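You operate a simulated robot arm through the tools that you are given. There is no shell and no other tool.

You run a simulated robot arm. Do the job below in one go: nothing can be reset, and whatever is moved stays where it is left.

JOB
At the bench, switch off the work lamp, park the orange plug, wind the reel in and lock it.

It is judged by the outcome, as a careful person would: the job done as asked, and still so three seconds after it is handed in. It fails if anything else is knocked over, pushed out of place, dropped, spilled or broken.

ROBOT AND FRAMES
A 7-joint arm with a two-finger gripper, fixed in place. Base frame: the origin is at the foot of the arm, x ahead of it, y to its left, z up. Units: mm, degrees, N and s.
With the tool pointing down near the work surface it reaches from about 300 to 740 mm from the base axis. Its first joint turns from -166.0 to 166.0 degrees. Payload 2.94 kg.
The TCP is the grasp point between the finger pads, 30 mm short of the fingertips. In the tool frame z runs along the fingers and y along their closing line. The gripper opens to 138 mm. The gripper's body begins 109 mm behind the TCP.
Orientation is that of the tool frame in the base frame, as a unit quaternion [x, y, z, w]. With the fingers straight down and closing along the base's y, the tool's x points along the base's -x, its y along +y and its z along -z.

CONTROLS
- The arm moves only by the tool play_rows. Its argument "motion" is a list of rows, each an object (a shift or turn left out is 0, a gripper value left out holds the last) with "rot": the turn, a rotation vector about the tool's x, y, z in degrees, a list of three; "delta_pos": the shift along the tool's x, y, z in mm, a list of three; "grip": the closure, from 0 (fully open) to 1 (shut). In form: [{"rot": [ax, ay, az], "delta_pos": [dx, dy, dz], "grip": grip}, ...]. A call has 1 to 20 rows; each row is the pose to reach, as a shift and turn from the pose commanded when the call began, along the tool's axes at that moment. Rows are played at 5 a second. More than 50 mm and 8.6 degrees between two rows, or a gripper value outside its range, and nothing of the call is played. Where a pose cannot be reached the arm comes as near as it can. A force on the tool above 40 N (or 10 N above the force at the start of the call, whichever is more), or a blocked arm, ends the call early, and 0.2 s more pass. The fingers move at their own pace and stop on an object; they squeeze with about 29 N. The grip force told is the motor's: it shows also when the fingers shut on nothing. Time passes only in rows, and 0.2 s behind the last, so rows that repeat a pose let the fingers close. It gives the time, the measured TCP pose, the force on the tool (base axes), the opening and the grip force at its end, in the units of the frame above (readings bear some noise), with the torque about the TCP (base axes, N m) and any sound that the robot's microphone picked up, and new pictures: "show" is both (left out), scene, wrist or none.
- Cameras (640 x 400 px; columns grow to the right, rows downward): "scene" is fixed at [398.8, -503, 1601.5]; the picture's right is [0.37, 0.93, 0.00], its down [0.78, -0.31, -0.54] and it looks along [-0.50, 0.20, -0.84] (base axes); focal length 214 px, centre (320, 200). "wrist" rides on the gripper at [71, 19, -146] in the tool frame; the picture's right is [-0.26, 0.96, 0.00], its down [-0.85, -0.23, -0.48] and it looks along [-0.46, -0.12, 0.88] (tool axes); focal length 280 px, centre (320, 200). There is no depth. A picture from a camera that has moved, and an enlarged one, comes with that camera's place and axes in the base frame and with its lens.
- slide_trunk(by): slides the trunk up (or, below 0, down) by that many mm; the arm rides with it, the base frame stays. It gives what a move gives, with no picture.
- close_up(camera, box): a new picture of the part [left, top, right, bottom] of that camera's present view, enlarged. The clock stands still meanwhile.
- hand_in(): hands the job in; it is judged then, once.

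Places have to be worked out from the pictures, the camera data and where the tool is seen. Open the gripper and draw the arm clear of the work before you hand the job in, unless the task says otherwise.

The tools are called after "Emit:" by a JSON object that holds its "op" and its "data". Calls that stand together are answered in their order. play_rows: Moves the arm, as the interface text tells. Its arguments: {"type":"object","properties":{"motion":{"type":"array","items":{"type":"object","properties":{"rot":{"type":"array","items":{"type":"number"}},"delta_pos":{"type":"array","items":{"type":"number"}},"grip":{"type":"number"}}}},"show":{"type":"string","enum":["both","scene","wrist","none"]}},"required":["motion"]} The other tools are called the same way: slide_trunk (by) slides the trunk up or down; close_up (camera, box) takes an enlarged picture of a part of a camera's view; hand_in () hands the job in.

At the start:

```text
clock: 0.0
tool_pos: [164.4, -399.5, 1360.6]
orientation: [0.0, 1.0, 0.0, 0.0]
force: [0.7, 0.3, -1.3]
ft_torque: [-0.01, 0.03, 0.0]
opening: 138.1
grip_force: 0.1
trunk travel left (down, up): [-425.0, 29.0]
```

scene: 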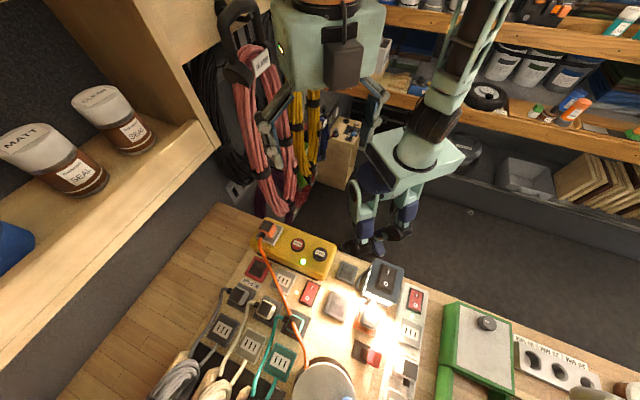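
wrist: 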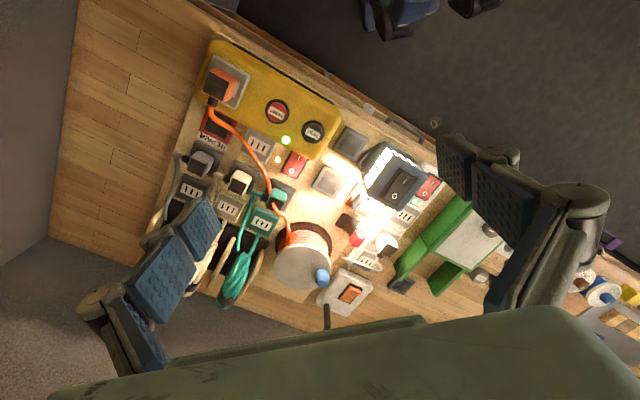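

I see a bench with a yellow power box (orange plug in it), a lamp with a rocker switch, a reel with a blue knob and a green frame. I'll take enlarged views first to understand the parts.

Emit:
{"op": "close_up", "data": {"camera": "wrist", "box": [180, 30, 340, 130]}}

Emit:
{"op": "close_up", "data": {"camera": "wrist", "box": [300, 110, 460, 210]}}

Emit:
{"op": "close_up", "data": {"camera": "wrist", "box": [250, 200, 410, 300]}}

Emit:
{"op": "close_up", "data": {"camera": "wrist", "box": [150, 130, 310, 230]}}

Emit:
{"op": "close_up", "data": {"camera": "scene", "box": [220, 200, 440, 400]}}

Emit:
{"op": "close_up", "data": {"camera": "scene", "box": [420, 260, 640, 400]}}

```text
4.00 times, centred on (260, 80) of wrist
camera zoom: at [94.6, -379.4, 1505.8], right [0.26, 0.96, 0.0], down [0.85, -0.23, 0.48], along [0.46, -0.12, -0.88], focal length 1122 px, centre (560, 680)
```

zoom: 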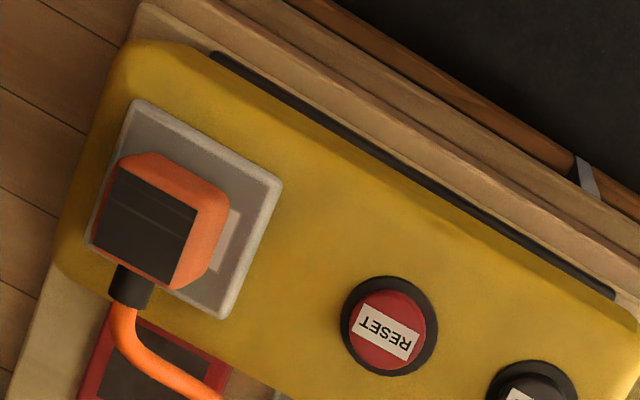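

```text
4.00 times, centred on (380, 160) of wrist
camera zoom: at [94.6, -379.4, 1505.8], right [0.26, 0.96, 0.0], down [0.85, -0.23, 0.48], along [0.46, -0.12, -0.88], focal length 1122 px, centre (80, 360)
```

zoom: 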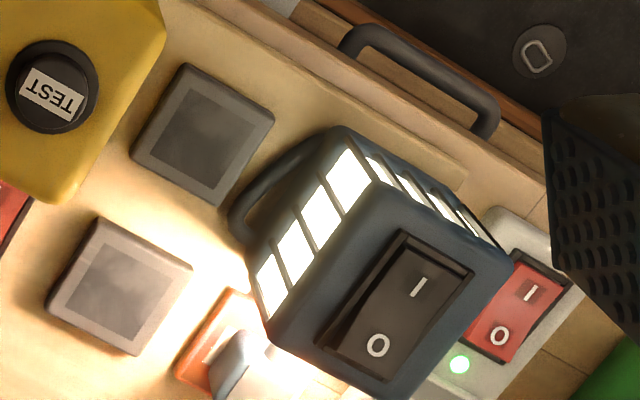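

```text
4.00 times, centred on (330, 250) of wrist
camera zoom: at [94.6, -379.4, 1505.8], right [0.26, 0.96, 0.0], down [0.85, -0.23, 0.48], along [0.46, -0.12, -0.88], focal length 1122 px, centre (280, 0)
```

zoom: 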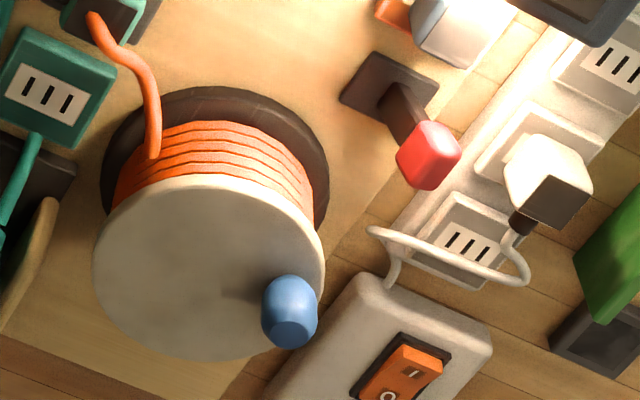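

```text
4.00 times, centred on (230, 180) of wrist
camera zoom: at [94.6, -379.4, 1505.8], right [0.26, 0.96, 0.0], down [0.85, -0.23, 0.48], along [0.46, -0.12, -0.88], focal length 1122 px, centre (680, 280)
```

zoom: 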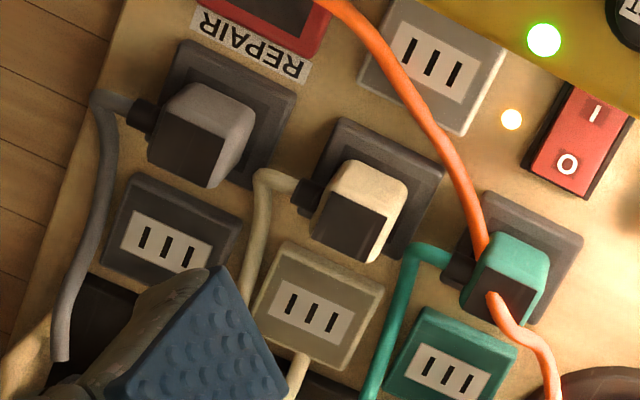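

```text
2.00 times, centred on (330, 300) of scene
camera zoom: at [398.8, -503.0, 1601.5], right [0.37, 0.93, 0.0], down [0.78, -0.31, -0.54], along [-0.5, 0.2, -0.84], focal length 429 px, centre (300, 0)
```

zoom: 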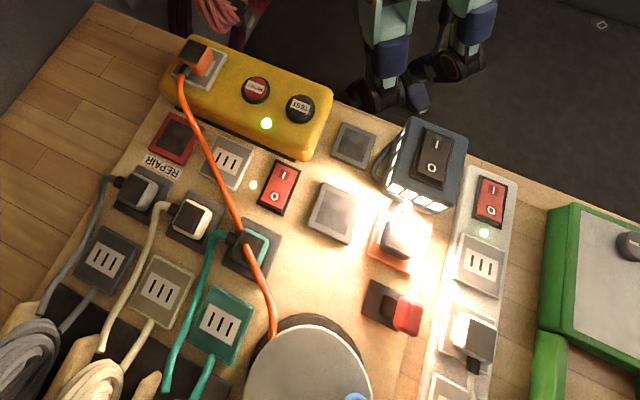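

```text
2.86 times, centred on (530, 330) of scene
camera zoom: at [398.8, -503.0, 1601.5], right [0.37, 0.93, 0.0], down [0.78, -0.31, -0.54], along [-0.5, 0.2, -0.84], focal length 613 px, centre (-280, -171)
```

zoom: 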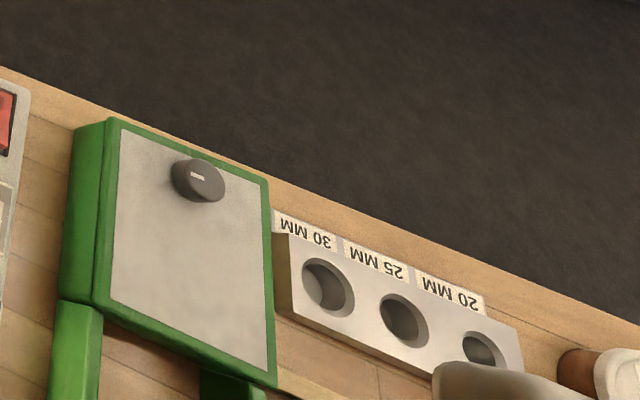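

The lamp's rocker is at about (345,-301,1055), with the lamp on. I need to find where the orange plug parks and how the reel locks, so I'm enlarging more areas.

Emit:
{"op": "close_up", "data": {"camera": "wrist", "box": [330, 170, 410, 220]}}

Emit:
{"op": "close_up", "data": {"camera": "wrist", "box": [330, 200, 410, 250]}}

Emit:
{"op": "close_up", "data": {"camera": "wrist", "box": [180, 90, 260, 140]}}

Emit:
{"op": "close_up", "data": {"camera": "scene", "box": [320, 280, 440, 400]}}

Emit:
{"op": "close_up", "data": {"camera": "scene", "box": [200, 210, 340, 300]}}

Emit:
{"op": "close_up", "data": {"camera": "wrist", "box": [260, 100, 380, 175]}}

Emit:
{"op": "close_up", "data": {"camera": "wrist", "box": [380, 170, 540, 290]}}

```text
8.00 times, centred on (370, 195) of wrist
camera zoom: at [94.6, -379.4, 1505.8], right [0.26, 0.96, 0.0], down [0.85, -0.23, 0.48], along [0.46, -0.12, -0.88], focal length 2243 px, centre (-80, 240)
```

zoom: 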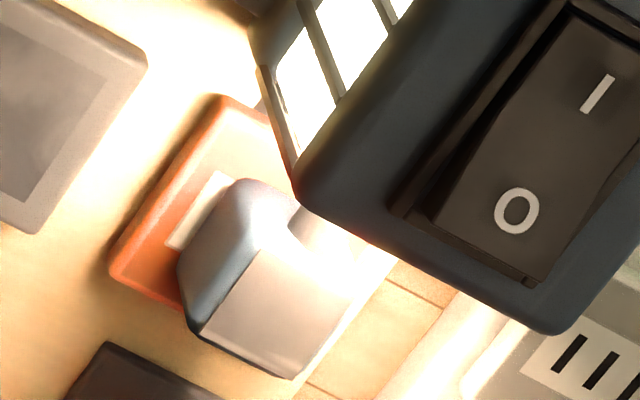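

```text
8.00 times, centred on (370, 225) of wrist
camera zoom: at [94.6, -379.4, 1505.8], right [0.26, 0.96, 0.0], down [0.85, -0.23, 0.48], along [0.46, -0.12, -0.88], focal length 2243 px, centre (-80, 0)
```

zoom: 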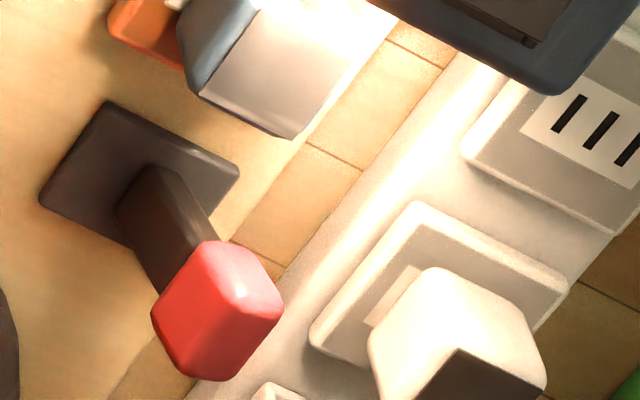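

```text
8.00 times, centred on (220, 115) of wrist
camera zoom: at [94.6, -379.4, 1505.8], right [0.26, 0.96, 0.0], down [0.85, -0.23, 0.48], along [0.46, -0.12, -0.88], focal length 2243 px, centre (1120, 880)
```

zoom: 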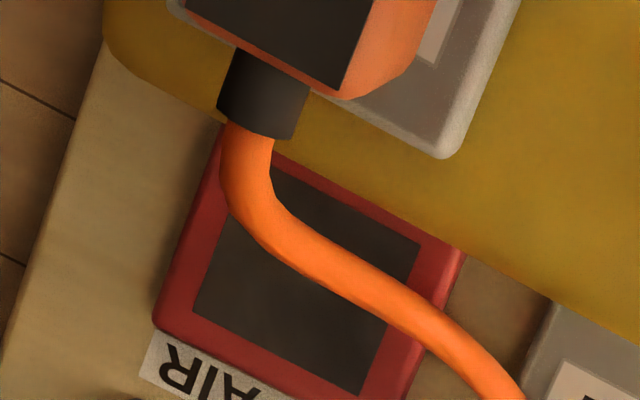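

```text
3.33 times, centred on (380, 340) of scene
camera zoom: at [398.8, -503.0, 1601.5], right [0.37, 0.93, 0.0], down [0.78, -0.31, -0.54], along [-0.5, 0.2, -0.84], focal length 715 px, centre (120, -267)
```

zoom: 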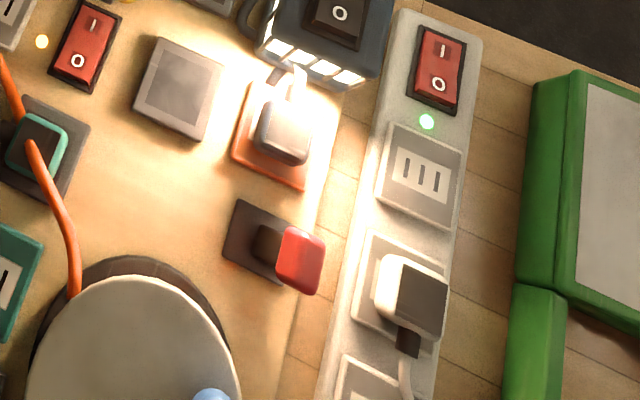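

```text
4.44 times, centred on (270, 255) of scene
camera zoom: at [398.8, -503.0, 1601.5], right [0.37, 0.93, 0.0], down [0.78, -0.31, -0.54], along [-0.5, 0.2, -0.84], focal length 953 px, centre (542, -44)
```

zoom: 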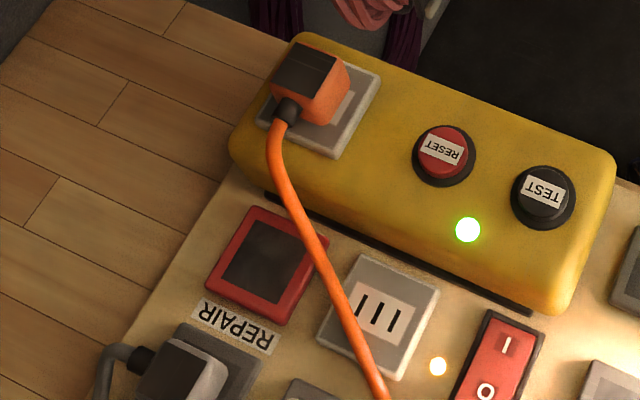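

```text
5.33 times, centred on (320, 138) of wrist
camera zoom: at [94.6, -379.4, 1505.8], right [0.26, 0.96, 0.0], down [0.85, -0.23, 0.48], along [0.46, -0.12, -0.88], focal length 1495 px, centre (320, 533)
```

zoom: 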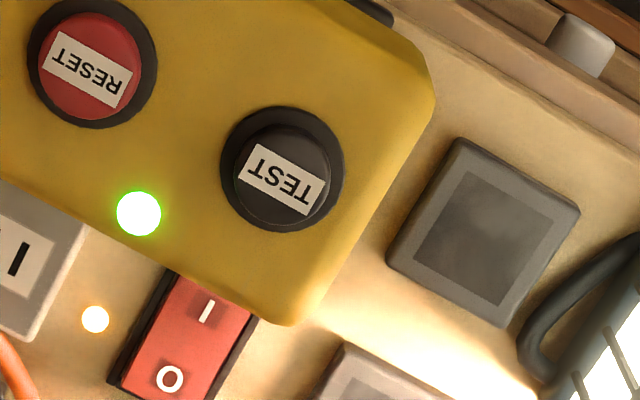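

```text
3.33 times, centred on (460, 230) of wrist
camera zoom: at [94.6, -379.4, 1505.8], right [0.26, 0.96, 0.0], down [0.85, -0.23, 0.48], along [0.46, -0.12, -0.88], focal length 935 px, centre (-147, 100)
```

zoom: 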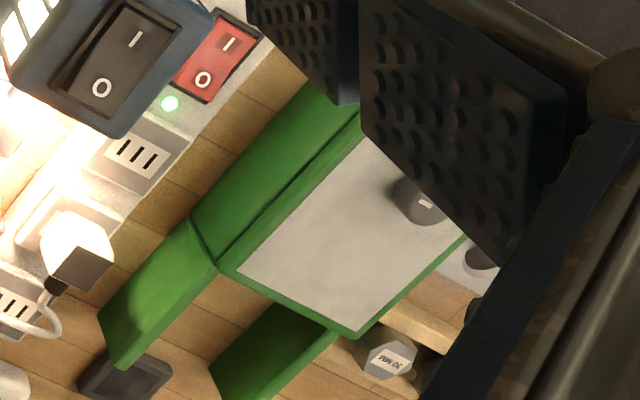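

Emit:
{"op": "close_up", "data": {"camera": "wrist", "box": [300, 120, 380, 170]}}

Emit:
{"op": "close_up", "data": {"camera": "wrist", "box": [290, 150, 370, 200]}}

Emit:
{"op": "close_up", "data": {"camera": "wrist", "box": [180, 140, 260, 190]}}

Emit:
{"op": "close_up", "data": {"camera": "wrist", "box": [270, 210, 350, 260]}}

Emit:
{"op": "close_up", "data": {"camera": "wrist", "box": [270, 245, 350, 295]}}

Emit:
{"op": "close_up", "data": {"camera": "scene", "box": [280, 340, 376, 400]}}

Emit:
{"op": "close_up", "data": {"camera": "scene", "box": [320, 250, 400, 300]}}

```text
8.00 times, centred on (340, 145) of wrist
camera zoom: at [94.6, -379.4, 1505.8], right [0.26, 0.96, 0.0], down [0.85, -0.23, 0.48], along [0.46, -0.12, -0.88], focal length 2243 px, centre (160, 640)
```

zoom: 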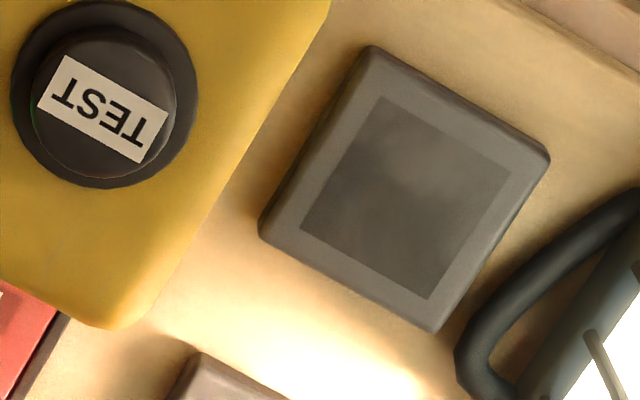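

```text
8.00 times, centred on (330, 175) of wrist
camera zoom: at [94.6, -379.4, 1505.8], right [0.26, 0.96, 0.0], down [0.85, -0.23, 0.48], along [0.46, -0.12, -0.88], focal length 2243 px, centre (240, 400)
```

zoom: 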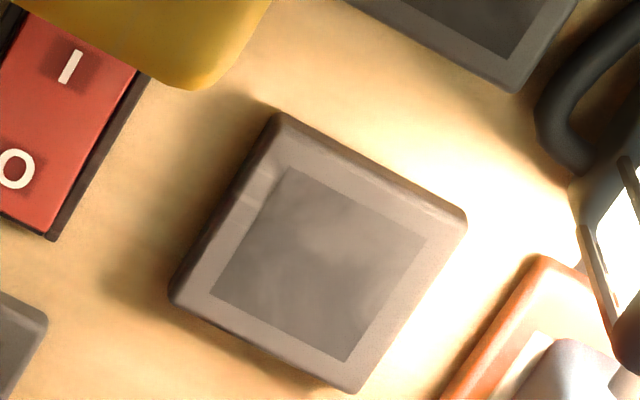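

```text
8.00 times, centred on (220, 165) of wrist
camera zoom: at [94.6, -379.4, 1505.8], right [0.26, 0.96, 0.0], down [0.85, -0.23, 0.48], along [0.46, -0.12, -0.88], focal length 2243 px, centre (1120, 480)
```

zoom: 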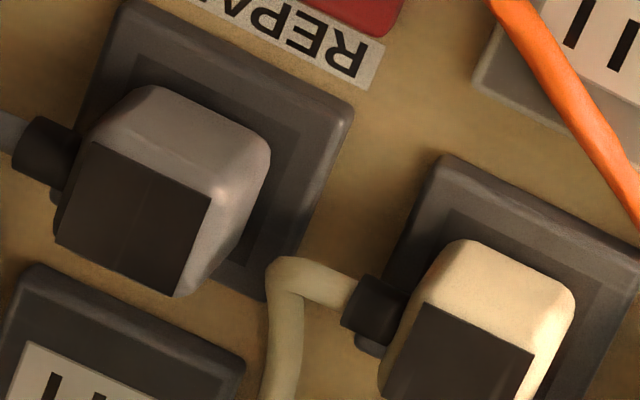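

```text
8.00 times, centred on (310, 235) of wrist
camera zoom: at [94.6, -379.4, 1505.8], right [0.26, 0.96, 0.0], down [0.85, -0.23, 0.48], along [0.46, -0.12, -0.88], focal length 2243 px, centre (400, -80)
```

zoom: 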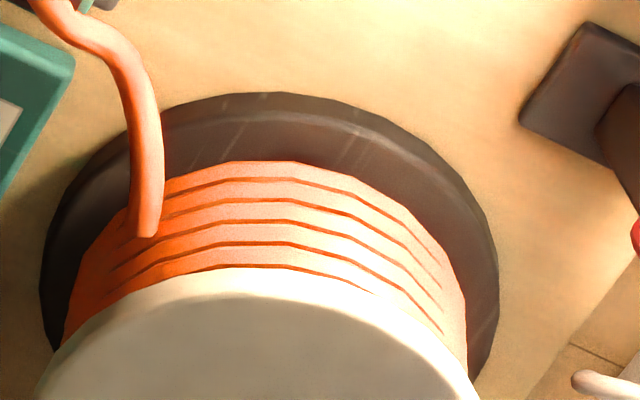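

```text
8.00 times, centred on (310, 270) of wrist
camera zoom: at [94.6, -379.4, 1505.8], right [0.26, 0.96, 0.0], down [0.85, -0.23, 0.48], along [0.46, -0.12, -0.88], focal length 2243 px, centre (400, -360)
```

zoom: 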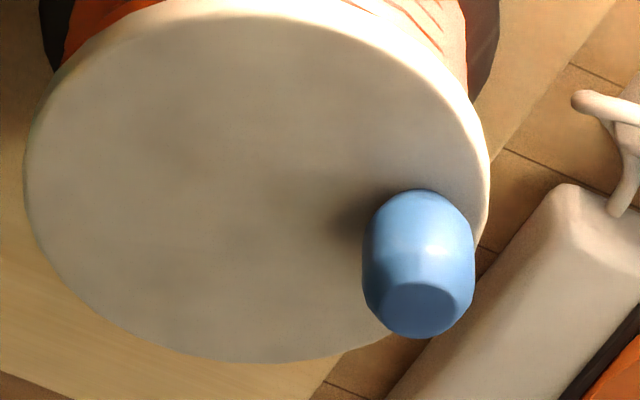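

```text
6.67 times, centred on (328, 370) of scene
camera zoom: at [398.8, -503.0, 1601.5], right [0.37, 0.93, 0.0], down [0.78, -0.31, -0.54], along [-0.5, 0.2, -0.84], focal length 1430 px, centre (267, -933)
```

zoom: 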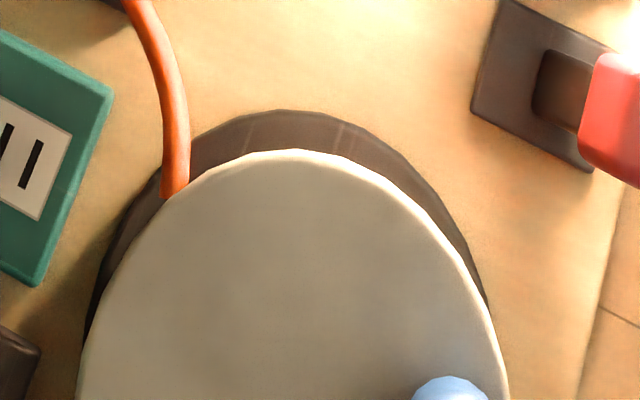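

```text
8.00 times, centred on (360, 275) of scene
camera zoom: at [398.8, -503.0, 1601.5], right [0.37, 0.93, 0.0], down [0.78, -0.31, -0.54], along [-0.5, 0.2, -0.84], focal length 1716 px, centre (0, -400)
```

zoom: 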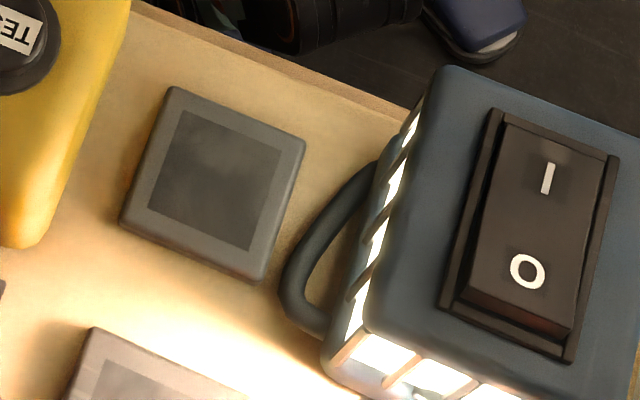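

The two plain grey plates (≈(277,-367,949) and (348,-429,951)) match the docks where the grey, beige and teal plugs are parked. The red-framed one is for REPAIR, and the red-tipped lever by the reel looks like its lock. The board is turned about 45°, so I'll turn the tool to match and move over the near part to get a second view.

Emit:
{"op": "play_rows", "data": {"motion": [{"rot": [0, 0, 4.5], "delta_pos": [-8, 6, 8]}, {"rot": [0, 0, 9], "delta_pos": [-16, 12, 16]}, {"rot": [0, 0, 13.5], "delta_pos": [-24, 18, 24]}, {"rot": [0, 0, 18], "delta_pos": [-32, 24, 32]}, {"rot": [0, 0, 22.5], "delta_pos": [-40, 30, 40]}, {"rot": [0, 0, 27], "delta_pos": [-48, 36, 48]}, {"rot": [0, 0, 31.5], "delta_pos": [-56, 42, 56]}, {"rot": [0, 0, 36], "delta_pos": [-64, 48, 64]}, {"rot": [0, 0, 40.5], "delta_pos": [-72, 54, 72]}, {"rot": [0, 0, 45], "delta_pos": [-80, 60, 80]}, {"rot": [0, 0, 45], "delta_pos": [-80, 60, 80]}]}}

```text
clock: 2.4
tool_pos: [244.2, -340.1, 1279.8]
orientation: [0.383, 0.924, 0.0, 0.0]
force: [-0.2, -1.0, 0.0]
ft_torque: [-0.02, -0.03, 0.0]
opening: 138.0
grip_force: 0.2
trunk travel left (down, up): [-425.0, 29.0]
camera wrist: at [208.8, -275.0, 1425.5], right [0.87, 0.5, 0.0], down [0.44, -0.76, 0.48], along [0.24, -0.41, -0.88], focal length 280 px, centre (320, 200)
```

scene: 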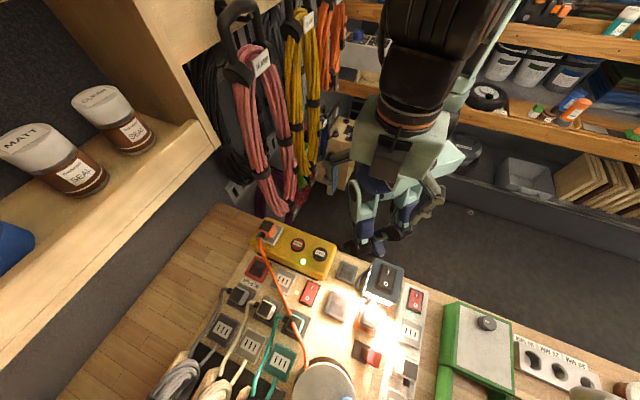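
wrist: 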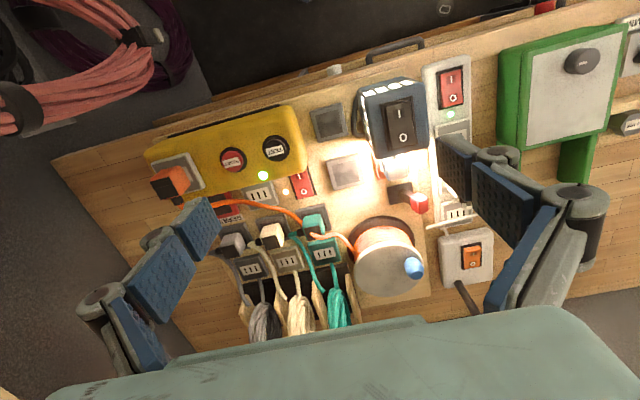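

Emit:
{"op": "close_up", "data": {"camera": "wrist", "box": [340, 60, 500, 160]}}

Emit:
{"op": "close_up", "data": {"camera": "wrist", "box": [330, 160, 490, 260]}}

Emit:
{"op": "close_up", "data": {"camera": "wrist", "box": [330, 220, 490, 320]}}

Emit:
{"op": "close_up", "data": {"camera": "wrist", "box": [140, 110, 300, 210]}}

Emit:
{"op": "close_up", "data": {"camera": "wrist", "box": [210, 180, 370, 280]}}

Emit:
{"op": "close_up", "data": {"camera": "wrist", "box": [220, 240, 380, 340]}}

Emit:
{"op": "close_up", "data": {"camera": "wrist", "box": [290, 90, 450, 190]}}

```text
4.00 times, centred on (420, 110) of wrist
camera zoom: at [208.8, -275.0, 1425.5], right [0.87, 0.5, 0.0], down [0.44, -0.76, 0.48], along [0.24, -0.41, -0.88], focal length 1122 px, centre (-80, 560)
```

zoom: 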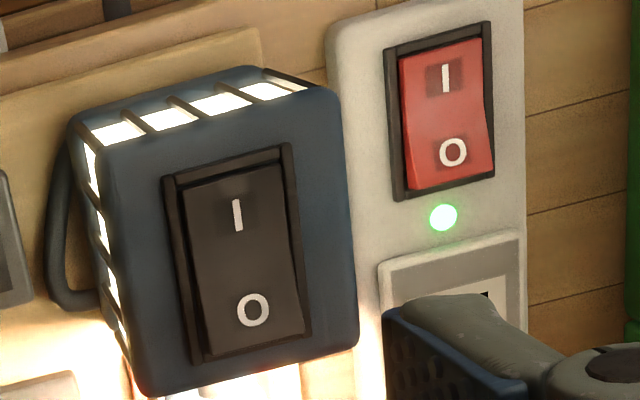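

```text
4.00 times, centred on (410, 210) of wrist
camera zoom: at [208.8, -275.0, 1425.5], right [0.87, 0.5, 0.0], down [0.44, -0.76, 0.48], along [0.24, -0.41, -0.88], focal length 1122 px, centre (-40, 160)
```

zoom: 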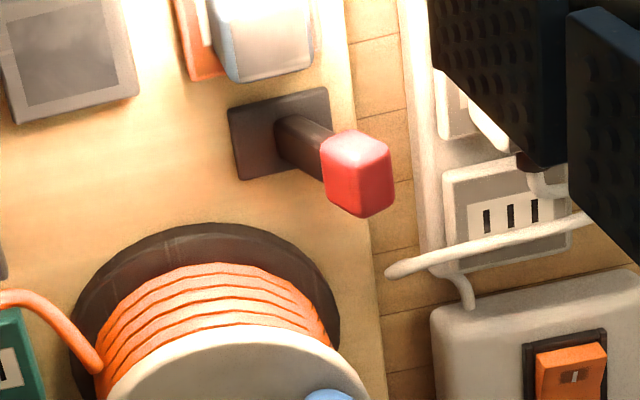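

```text
4.00 times, centred on (410, 270) of wrist
camera zoom: at [208.8, -275.0, 1425.5], right [0.87, 0.5, 0.0], down [0.44, -0.76, 0.48], along [0.24, -0.41, -0.88], focal length 1122 px, centre (-40, -80)
```

zoom: 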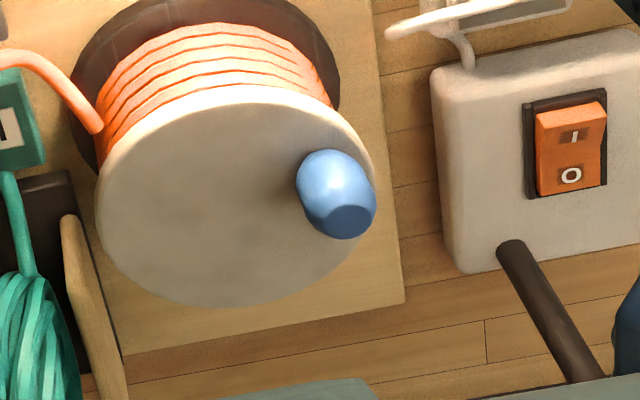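

```text
4.00 times, centred on (220, 160) of wrist
camera zoom: at [208.8, -275.0, 1425.5], right [0.87, 0.5, 0.0], down [0.44, -0.76, 0.48], along [0.24, -0.41, -0.88], focal length 1122 px, centre (720, 360)
```

zoom: 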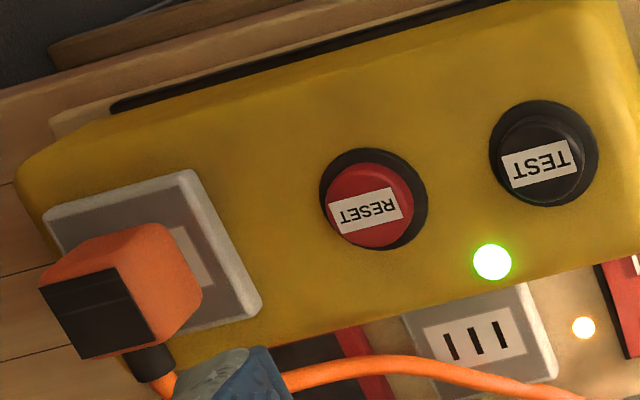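

```text
4.00 times, centred on (290, 230) of wrist
camera zoom: at [208.8, -275.0, 1425.5], right [0.87, 0.5, 0.0], down [0.44, -0.76, 0.48], along [0.24, -0.41, -0.88], focal length 1122 px, centre (440, 80)
```

zoom: 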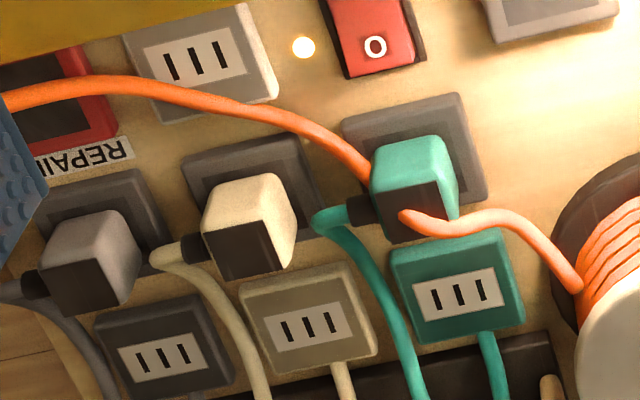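

```text
4.00 times, centred on (300, 290) of wrist
camera zoom: at [208.8, -275.0, 1425.5], right [0.87, 0.5, 0.0], down [0.44, -0.76, 0.48], along [0.24, -0.41, -0.88], focal length 1122 px, centre (400, -160)
```

zoom: 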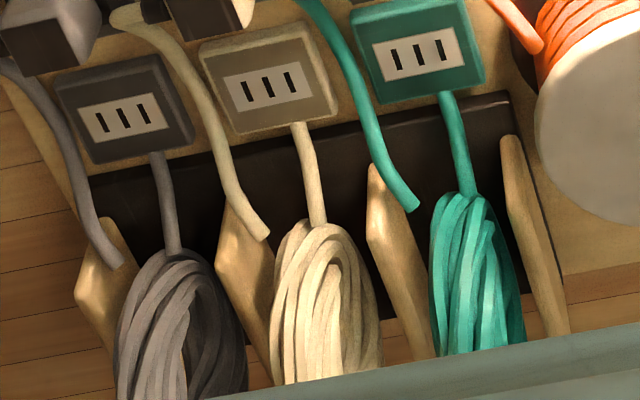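

```text
4.00 times, centred on (370, 140) of wrist
camera zoom: at [208.8, -275.0, 1425.5], right [0.87, 0.5, 0.0], down [0.44, -0.76, 0.48], along [0.24, -0.41, -0.88], focal length 1122 px, centre (120, 440)
```

zoom: 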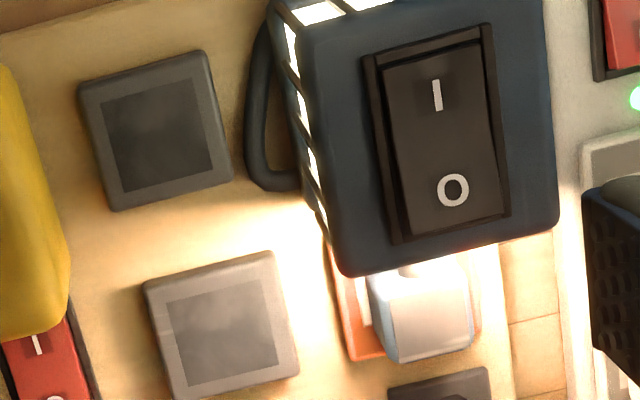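

The second view puts the lamp rocker's "O" end at about (358,-310,1053) and its "I" end at (335,-288,1053), so the board runs about 44° to x. I'll shut the fingers and go to 37 mm above the O end.

Emit:
{"op": "play_rows", "data": {"motion": [{"delta_pos": [-6, 10, 16], "grip": 1}, {"delta_pos": [-12, 20, 32], "grip": 1}, {"delta_pos": [-18, 30, 48], "grip": 1}, {"delta_pos": [-24, 40, 64], "grip": 1}, {"delta_pos": [-30, 50, 80], "grip": 1}, {"delta_pos": [-36, 60, 96], "grip": 1}, {"delta_pos": [-42, 70, 112], "grip": 1}, {"delta_pos": [-48, 80, 128], "grip": 1}, {"delta_pos": [-54, 90, 144], "grip": 1}, {"delta_pos": [-58.8, 101.4, 159.8], "grip": 1}, {"delta_pos": [-58.8, 101.4, 159.8], "grip": 1}]}}

```text
clock: 4.8
tool_pos: [358.1, -309.6, 1119.7]
orientation: [0.383, 0.924, 0.0, 0.0]
force: [-0.3, -0.6, -0.1]
ft_torque: [0.01, -0.01, -0.01]
opening: 0.0
grip_force: 28.6
trunk travel left (down, up): [-425.0, 29.0]
camera wrist: at [322.5, -245.4, 1266.3], right [0.87, 0.5, 0.0], down [0.44, -0.76, 0.48], along [0.24, -0.41, -0.88], focal length 280 px, centre (320, 200)
```

scene: 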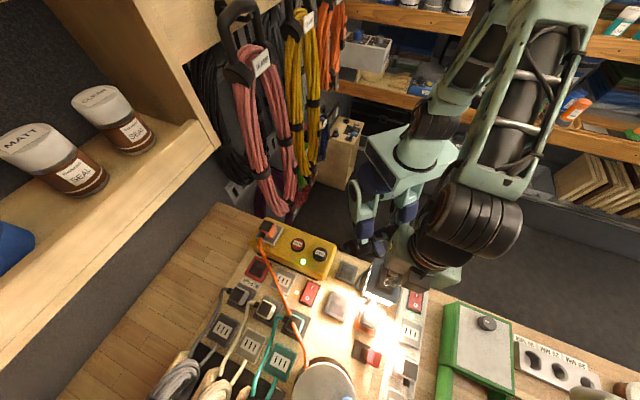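
wrist: 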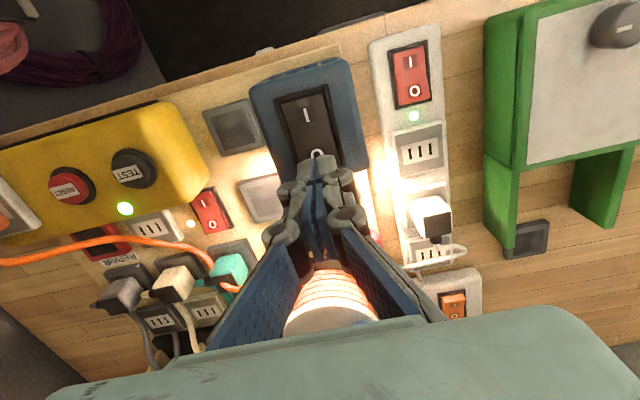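

The arm reached the pose with the fingers shut. I'll check the alignment of the fingertips with the O end.

Emit:
{"op": "close_up", "data": {"camera": "wrist", "box": [240, 60, 400, 220]}}

Emit:
{"op": "close_up", "data": {"camera": "scene", "box": [350, 230, 430, 310]}}

```text
2.50 times, centred on (320, 140) of wrist
camera zoom: at [322.5, -245.4, 1266.3], right [0.87, 0.5, 0.0], down [0.44, -0.76, 0.48], along [0.24, -0.41, -0.88], focal length 701 px, centre (320, 350)
```

zoom: 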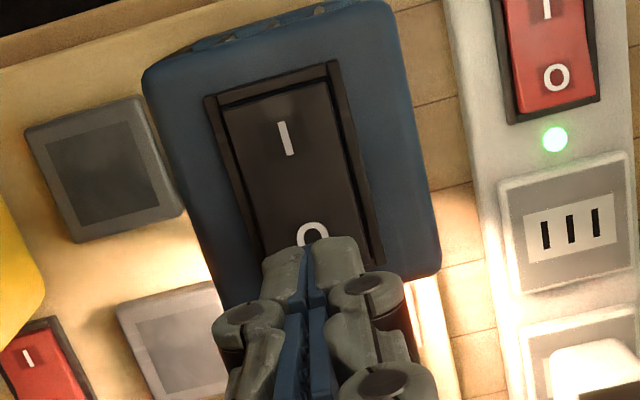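

```text
5.00 times, centred on (390, 270) of scene
camera zoom: at [398.8, -503.0, 1601.5], right [0.37, 0.93, 0.0], down [0.78, -0.31, -0.54], along [-0.5, 0.2, -0.84], focal length 1072 px, centre (-30, -150)
```

zoom: 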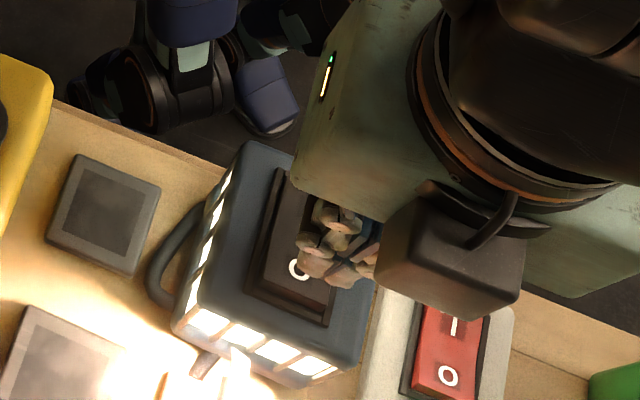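

Fingertips line up with the O label. I press straight down in small steps; the force limit will stop it.

Emit:
{"op": "play_rows", "data": {"motion": [{"delta_pos": [0, 0, 10]}, {"delta_pos": [0, 0, 20]}, {"delta_pos": [0, 0, 28]}, {"delta_pos": [0, 0, 31]}, {"delta_pos": [0, 0, 34]}, {"delta_pos": [0, 0, 36]}, {"delta_pos": [0, 0, 38]}, {"delta_pos": [0, 0, 40]}, {"delta_pos": [0, 0, 42]}]}}

```text
clock: 6.8
tool_pos: [358.0, -309.8, 1080.4]
orientation: [0.383, 0.924, -0.001, 0.002]
force: [0.9, -1.2, 21.7]
ft_torque: [0.21, 0.19, 0.04]
opening: 6.0
grip_force: 28.2
trunk travel left (down, up): [-425.0, 29.0]
camera wrist: at [321.6, -244.6, 1226.4], right [0.87, 0.5, 0.0], down [0.44, -0.76, 0.48], along [0.24, -0.42, -0.88], focal length 280 px, centre (320, 200)
```

scene: 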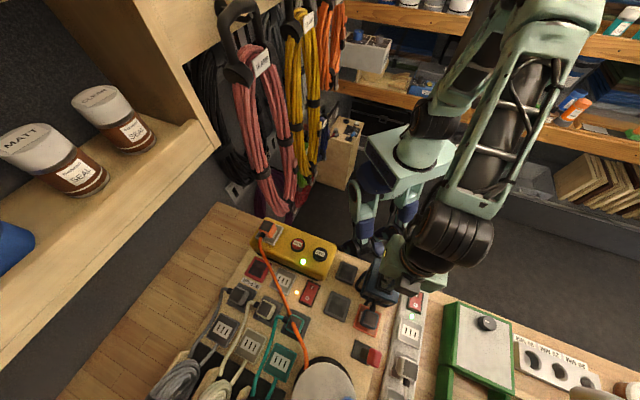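
wrist: 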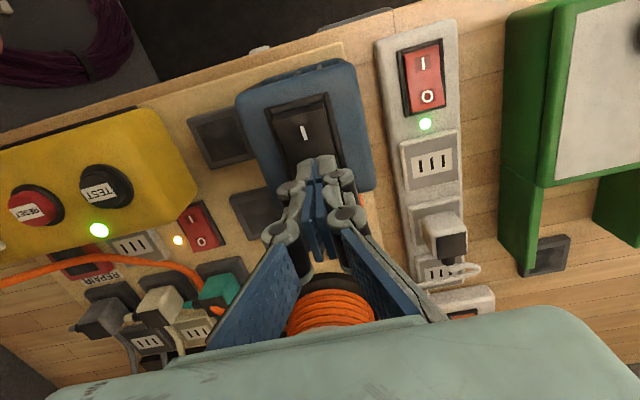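

The lamp has gone dark. I lift straight off and check it.

Emit:
{"op": "play_rows", "data": {"motion": [{"delta_pos": [0, 0, -10]}, {"delta_pos": [0, 0, -25]}, {"delta_pos": [0, 0, -45]}, {"delta_pos": [0, 0, -70]}, {"delta_pos": [0, 0, -100]}, {"delta_pos": [0, 0, -130]}, {"delta_pos": [0, 0, -160]}, {"delta_pos": [0, 0, -190]}]}}

Emit:
{"op": "close_up", "data": {"camera": "scene", "box": [320, 250, 420, 320]}}

Emit:
{"op": "close_up", "data": {"camera": "wrist", "box": [200, 60, 420, 220]}}

```text
clock: 8.6
tool_pos: [357.4, -309.8, 1269.1]
orientation: [0.383, 0.924, 0.0, -0.001]
force: [-0.5, 0.5, 0.9]
ft_torque: [-0.02, 0.0, -0.02]
opening: 0.3
grip_force: 28.4
trunk travel left (down, up): [-425.0, 29.0]
camera wrist: at [322.3, -244.5, 1415.2], right [0.87, 0.5, 0.0], down [0.44, -0.76, 0.48], along [0.24, -0.41, -0.88], focal length 280 px, centre (320, 200)
```

scene: 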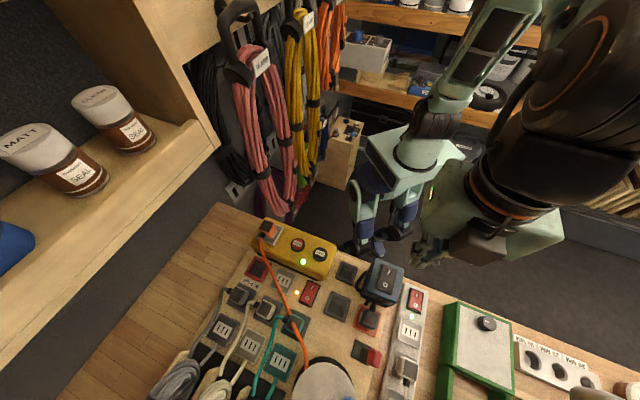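
wrist: 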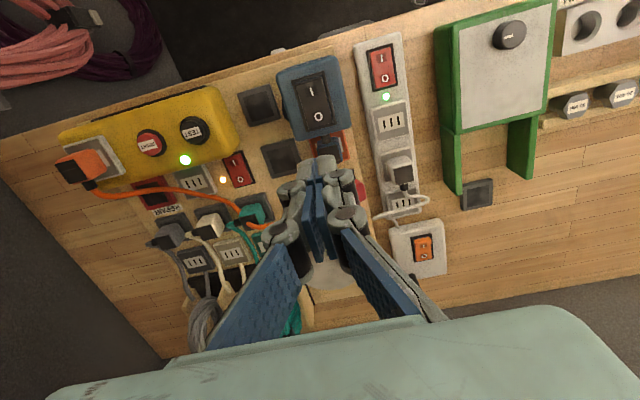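

```text
5.71 times, centred on (370, 285) of scene
camera zoom: at [398.8, -503.0, 1601.5], right [0.37, 0.93, 0.0], down [0.78, -0.31, -0.54], along [-0.5, 0.2, -0.84], focal length 1226 px, centre (34, -286)
```

zoom: 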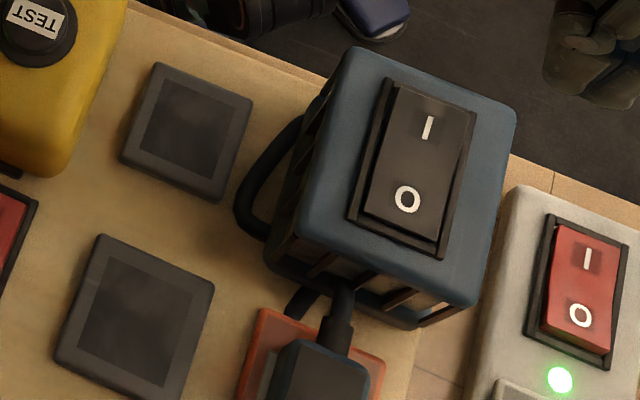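

```text
2.50 times, centred on (310, 140) of wrist
camera zoom: at [322.3, -244.5, 1415.2], right [0.87, 0.5, 0.0], down [0.44, -0.76, 0.48], along [0.24, -0.41, -0.88], focal length 701 px, centre (345, 350)
```

zoom: 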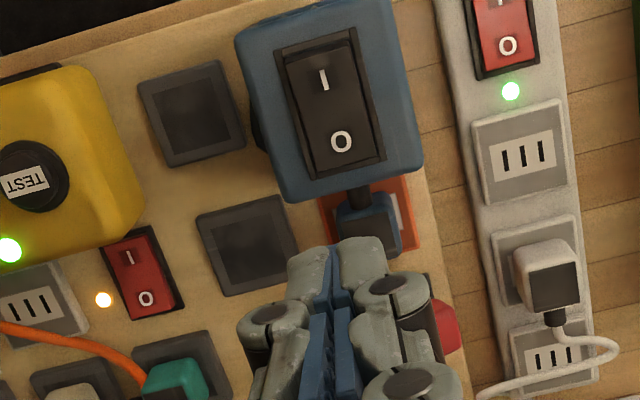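

The lamp is off, its rocker sits on O, and it hasn't moved. Next I'll move above the orange plug (top at about (103,-541,1066)) with the gripper open to measure it.

Emit:
{"op": "play_rows", "data": {"motion": [{"delta_pos": [1.5, -30, 3], "grip": 0.3}, {"delta_pos": [3, -60, 6], "grip": 0.3}, {"delta_pos": [4.5, -90, 9], "grip": 0.3}, {"delta_pos": [6, -120, 12], "grip": 0.3}, {"delta_pos": [7, -150, 15], "grip": 0.3}, {"delta_pos": [8.5, -180, 18], "grip": 0.3}, {"delta_pos": [10, -210, 21], "grip": 0.3}, {"delta_pos": [11, -240, 24], "grip": 0.3}, {"delta_pos": [12.5, -270, 28], "grip": 0.3}, {"delta_pos": [14, -300, 33], "grip": 0.3}, {"delta_pos": [15.5, -333.7, 38], "grip": 0.3}, {"delta_pos": [15.5, -333.7, 38], "grip": 0.3}]}}

Emit:
{"op": "close_up", "data": {"camera": "wrist", "box": [220, 80, 420, 205]}}

Emit:
{"op": "close_up", "data": {"camera": "scene", "box": [240, 205, 304, 245]}}

```text
clock: 11.2
tool_pos: [110.6, -534.9, 1229.4]
orientation: [0.382, 0.924, 0.0, 0.001]
force: [-0.2, -0.1, -0.8]
ft_torque: [0.01, -0.03, -0.01]
opening: 96.7
grip_force: 0.2
trunk travel left (down, up): [-425.0, 29.0]
camera wrist: at [75.3, -470.0, 1376.1], right [0.87, 0.5, 0.0], down [0.44, -0.76, 0.48], along [0.24, -0.41, -0.88], focal length 280 px, centre (320, 200)
```

scene: 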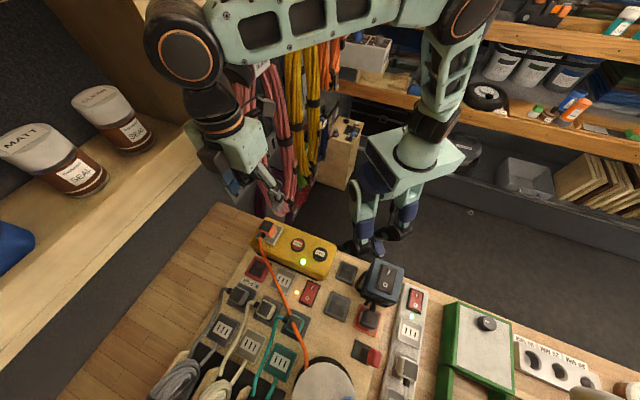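
wrist: 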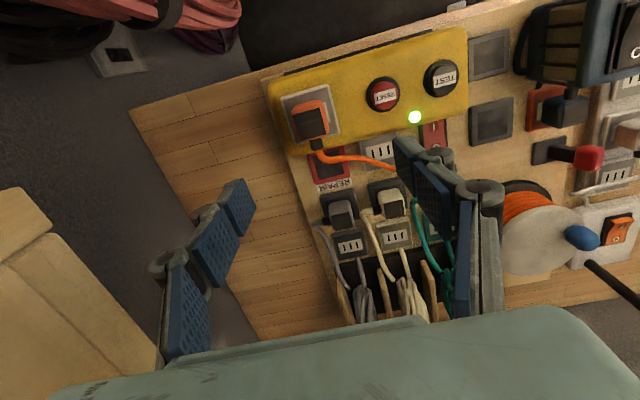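

```text
3.20 times, centred on (320, 142) of wrist
camera zoom: at [75.3, -470.0, 1376.1], right [0.87, 0.5, 0.0], down [0.44, -0.76, 0.48], along [0.24, -0.41, -0.88], focal length 897 px, centre (320, 384)
```

zoom: 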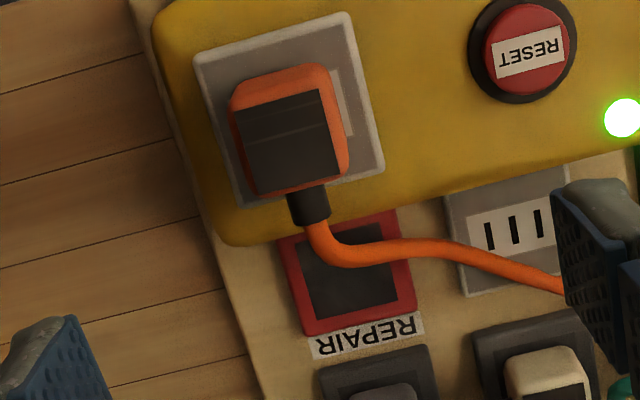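

```text
10.00 times, centred on (272, 225) of scene
camera zoom: at [398.8, -503.0, 1601.5], right [0.37, 0.93, 0.0], down [0.78, -0.31, -0.54], along [-0.5, 0.2, -0.84], focal length 2145 px, centre (800, -50)
```

zoom: 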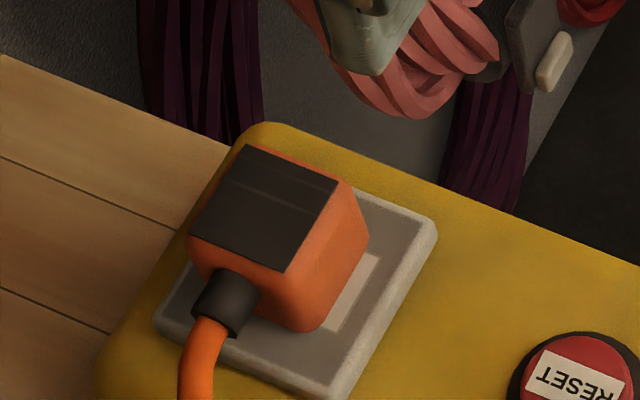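

Triangulating from the wrist views, the plug's top is at (103,-539,1065) and the yellow box top at about 1003, with the board turned to v≈47°. I'll lower to just above the plug with a 76 mm opening, and correct the yaw by 2°.

Emit:
{"op": "play_rows", "data": {"motion": [{"rot": [0, 0, -0.5], "delta_pos": [0.6, -2, 20], "grip": 0.45}, {"rot": [0, 0, -1], "delta_pos": [1.2, -4, 40], "grip": 0.45}, {"rot": [0, 0, -1.5], "delta_pos": [2, -6, 60], "grip": 0.45}, {"rot": [0, 0, -2], "delta_pos": [2.6, -8.5, 80], "grip": 0.45}, {"rot": [0, 0, -2], "delta_pos": [2.6, -8.5, 100], "grip": 0.45}, {"rot": [0, 0, -2], "delta_pos": [2.6, -8.5, 115], "grip": 0.45}, {"rot": [0, 0, -2], "delta_pos": [2.6, -8.5, 115], "grip": 0.45}]}}

Emit:
{"op": "close_up", "data": {"camera": "wrist", "box": [220, 80, 420, 205]}}

Emit:
{"op": "close_up", "data": {"camera": "scene", "box": [230, 190, 310, 240]}}

```text
clock: 12.8
tool_pos: [103.6, -539.8, 1114.1]
orientation: [0.366, 0.931, 0.001, 0.001]
force: [-0.3, -0.1, 0.0]
ft_torque: [0.01, -0.01, -0.01]
opening: 76.0
grip_force: 0.0
trunk travel left (down, up): [-425.0, 29.0]
camera wrist: at [65.4, -475.7, 1260.5], right [0.85, 0.53, 0.0], down [0.46, -0.75, 0.48], along [0.25, -0.4, -0.88], focal length 280 px, centre (320, 200)
```

scene: 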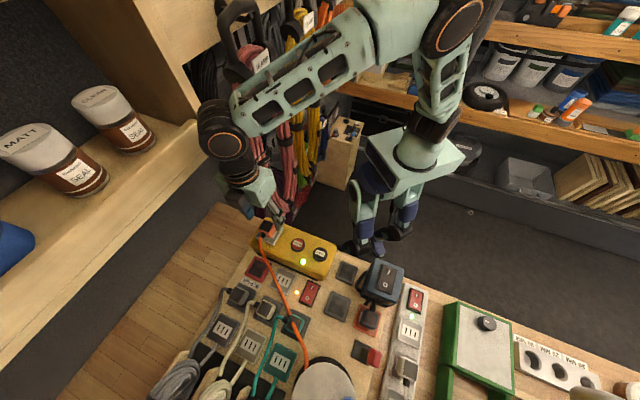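
wrist: 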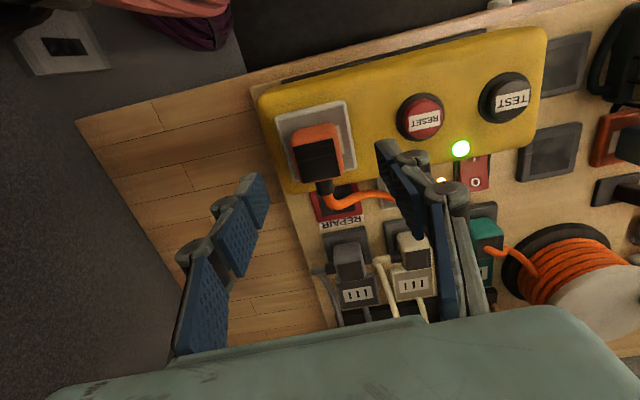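

```text
3.20 times, centred on (320, 142) of wrist
camera zoom: at [65.4, -475.7, 1260.5], right [0.85, 0.53, 0.0], down [0.46, -0.75, 0.48], along [0.25, -0.4, -0.88], focal length 897 px, centre (320, 384)
```

zoom: 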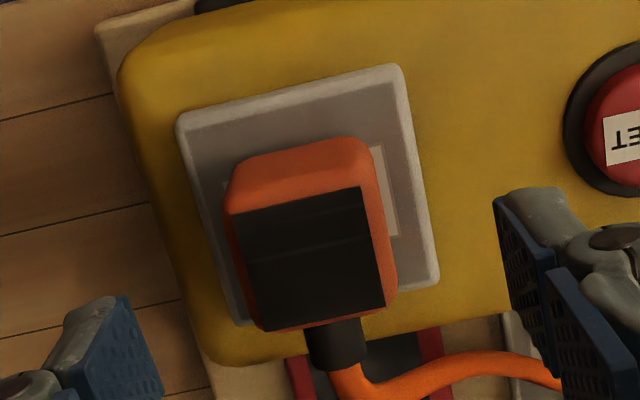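

```text
8.00 times, centred on (270, 215) of scene
camera zoom: at [398.8, -503.0, 1601.5], right [0.37, 0.93, 0.0], down [0.78, -0.31, -0.54], along [-0.5, 0.2, -0.84], focal length 1716 px, centre (720, 80)
```

zoom: 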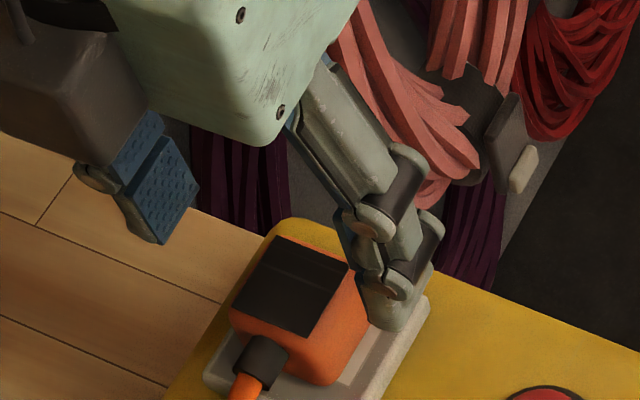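

The plug and its plate sit about 3° clockwise of the tool and 2 mm towards the robot. I'll correct for that, lower to TCP z≈1050 (tips ~1020, above the plate), then close.

Emit:
{"op": "play_rows", "data": {"motion": [{"rot": [0, 0, 1.3], "delta_pos": [1.1, -0.2, 10], "grip": 0.45}, {"rot": [0, 0, 2.5], "delta_pos": [2.2, -0.4, 22], "grip": 0.45}, {"rot": [0, 0, 2.5], "delta_pos": [2.2, -0.4, 36], "grip": 0.45}, {"rot": [0, 0, 2.5], "delta_pos": [2.2, -0.4, 50], "grip": 0.45}, {"rot": [0, 0, 2.5], "delta_pos": [2.2, -0.4, 64], "grip": 0.45}, {"rot": [0, 0, 2.5], "delta_pos": [2.2, -0.4, 64], "grip": 0.45}]}}

Emit:
{"op": "close_up", "data": {"camera": "wrist", "box": [220, 80, 420, 205]}}

Emit:
{"op": "close_up", "data": {"camera": "scene", "box": [230, 190, 310, 240]}}

```text
clock: 14.2
tool_pos: [102.3, -536.9, 1049.7]
orientation: [0.387, 0.922, 0.0, 0.0]
force: [-0.6, 0.3, 0.9]
ft_torque: [0.02, -0.01, 0.0]
opening: 76.0
grip_force: 0.1
trunk travel left (down, up): [-425.0, 29.0]
camera wrist: at [66.4, -472.5, 1196.8], right [0.87, 0.49, 0.0], down [0.43, -0.77, 0.48], along [0.23, -0.41, -0.88], focal length 280 px, centre (320, 200)
```

scene: 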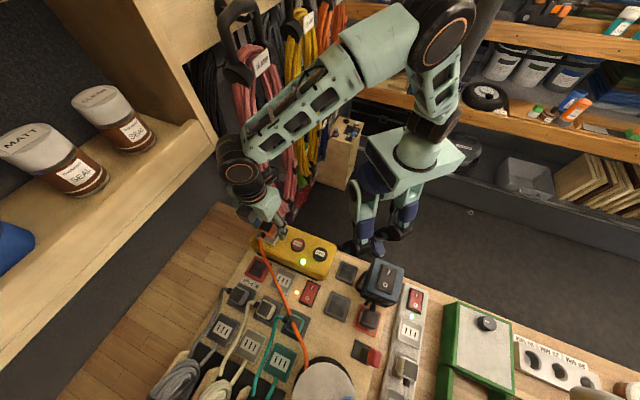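
wrist: 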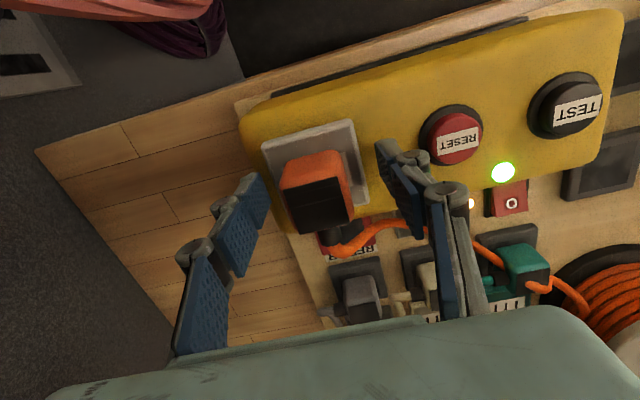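

```text
3.20 times, centred on (320, 142) of wrist
camera zoom: at [66.4, -472.5, 1196.8], right [0.87, 0.49, 0.0], down [0.43, -0.77, 0.48], along [0.23, -0.41, -0.88], focal length 897 px, centre (320, 384)
```

zoom: 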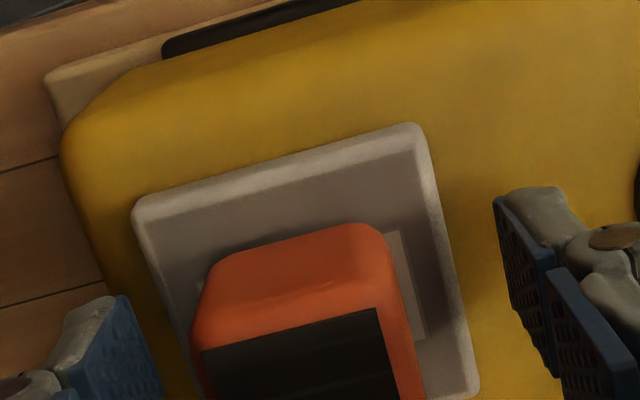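

```text
8.00 times, centred on (270, 215) of scene
camera zoom: at [398.8, -503.0, 1601.5], right [0.37, 0.93, 0.0], down [0.78, -0.31, -0.54], along [-0.5, 0.2, -0.84], focal length 1716 px, centre (720, 80)
```

zoom: 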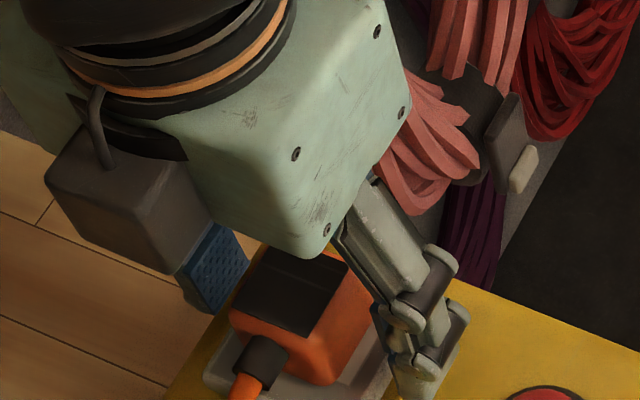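

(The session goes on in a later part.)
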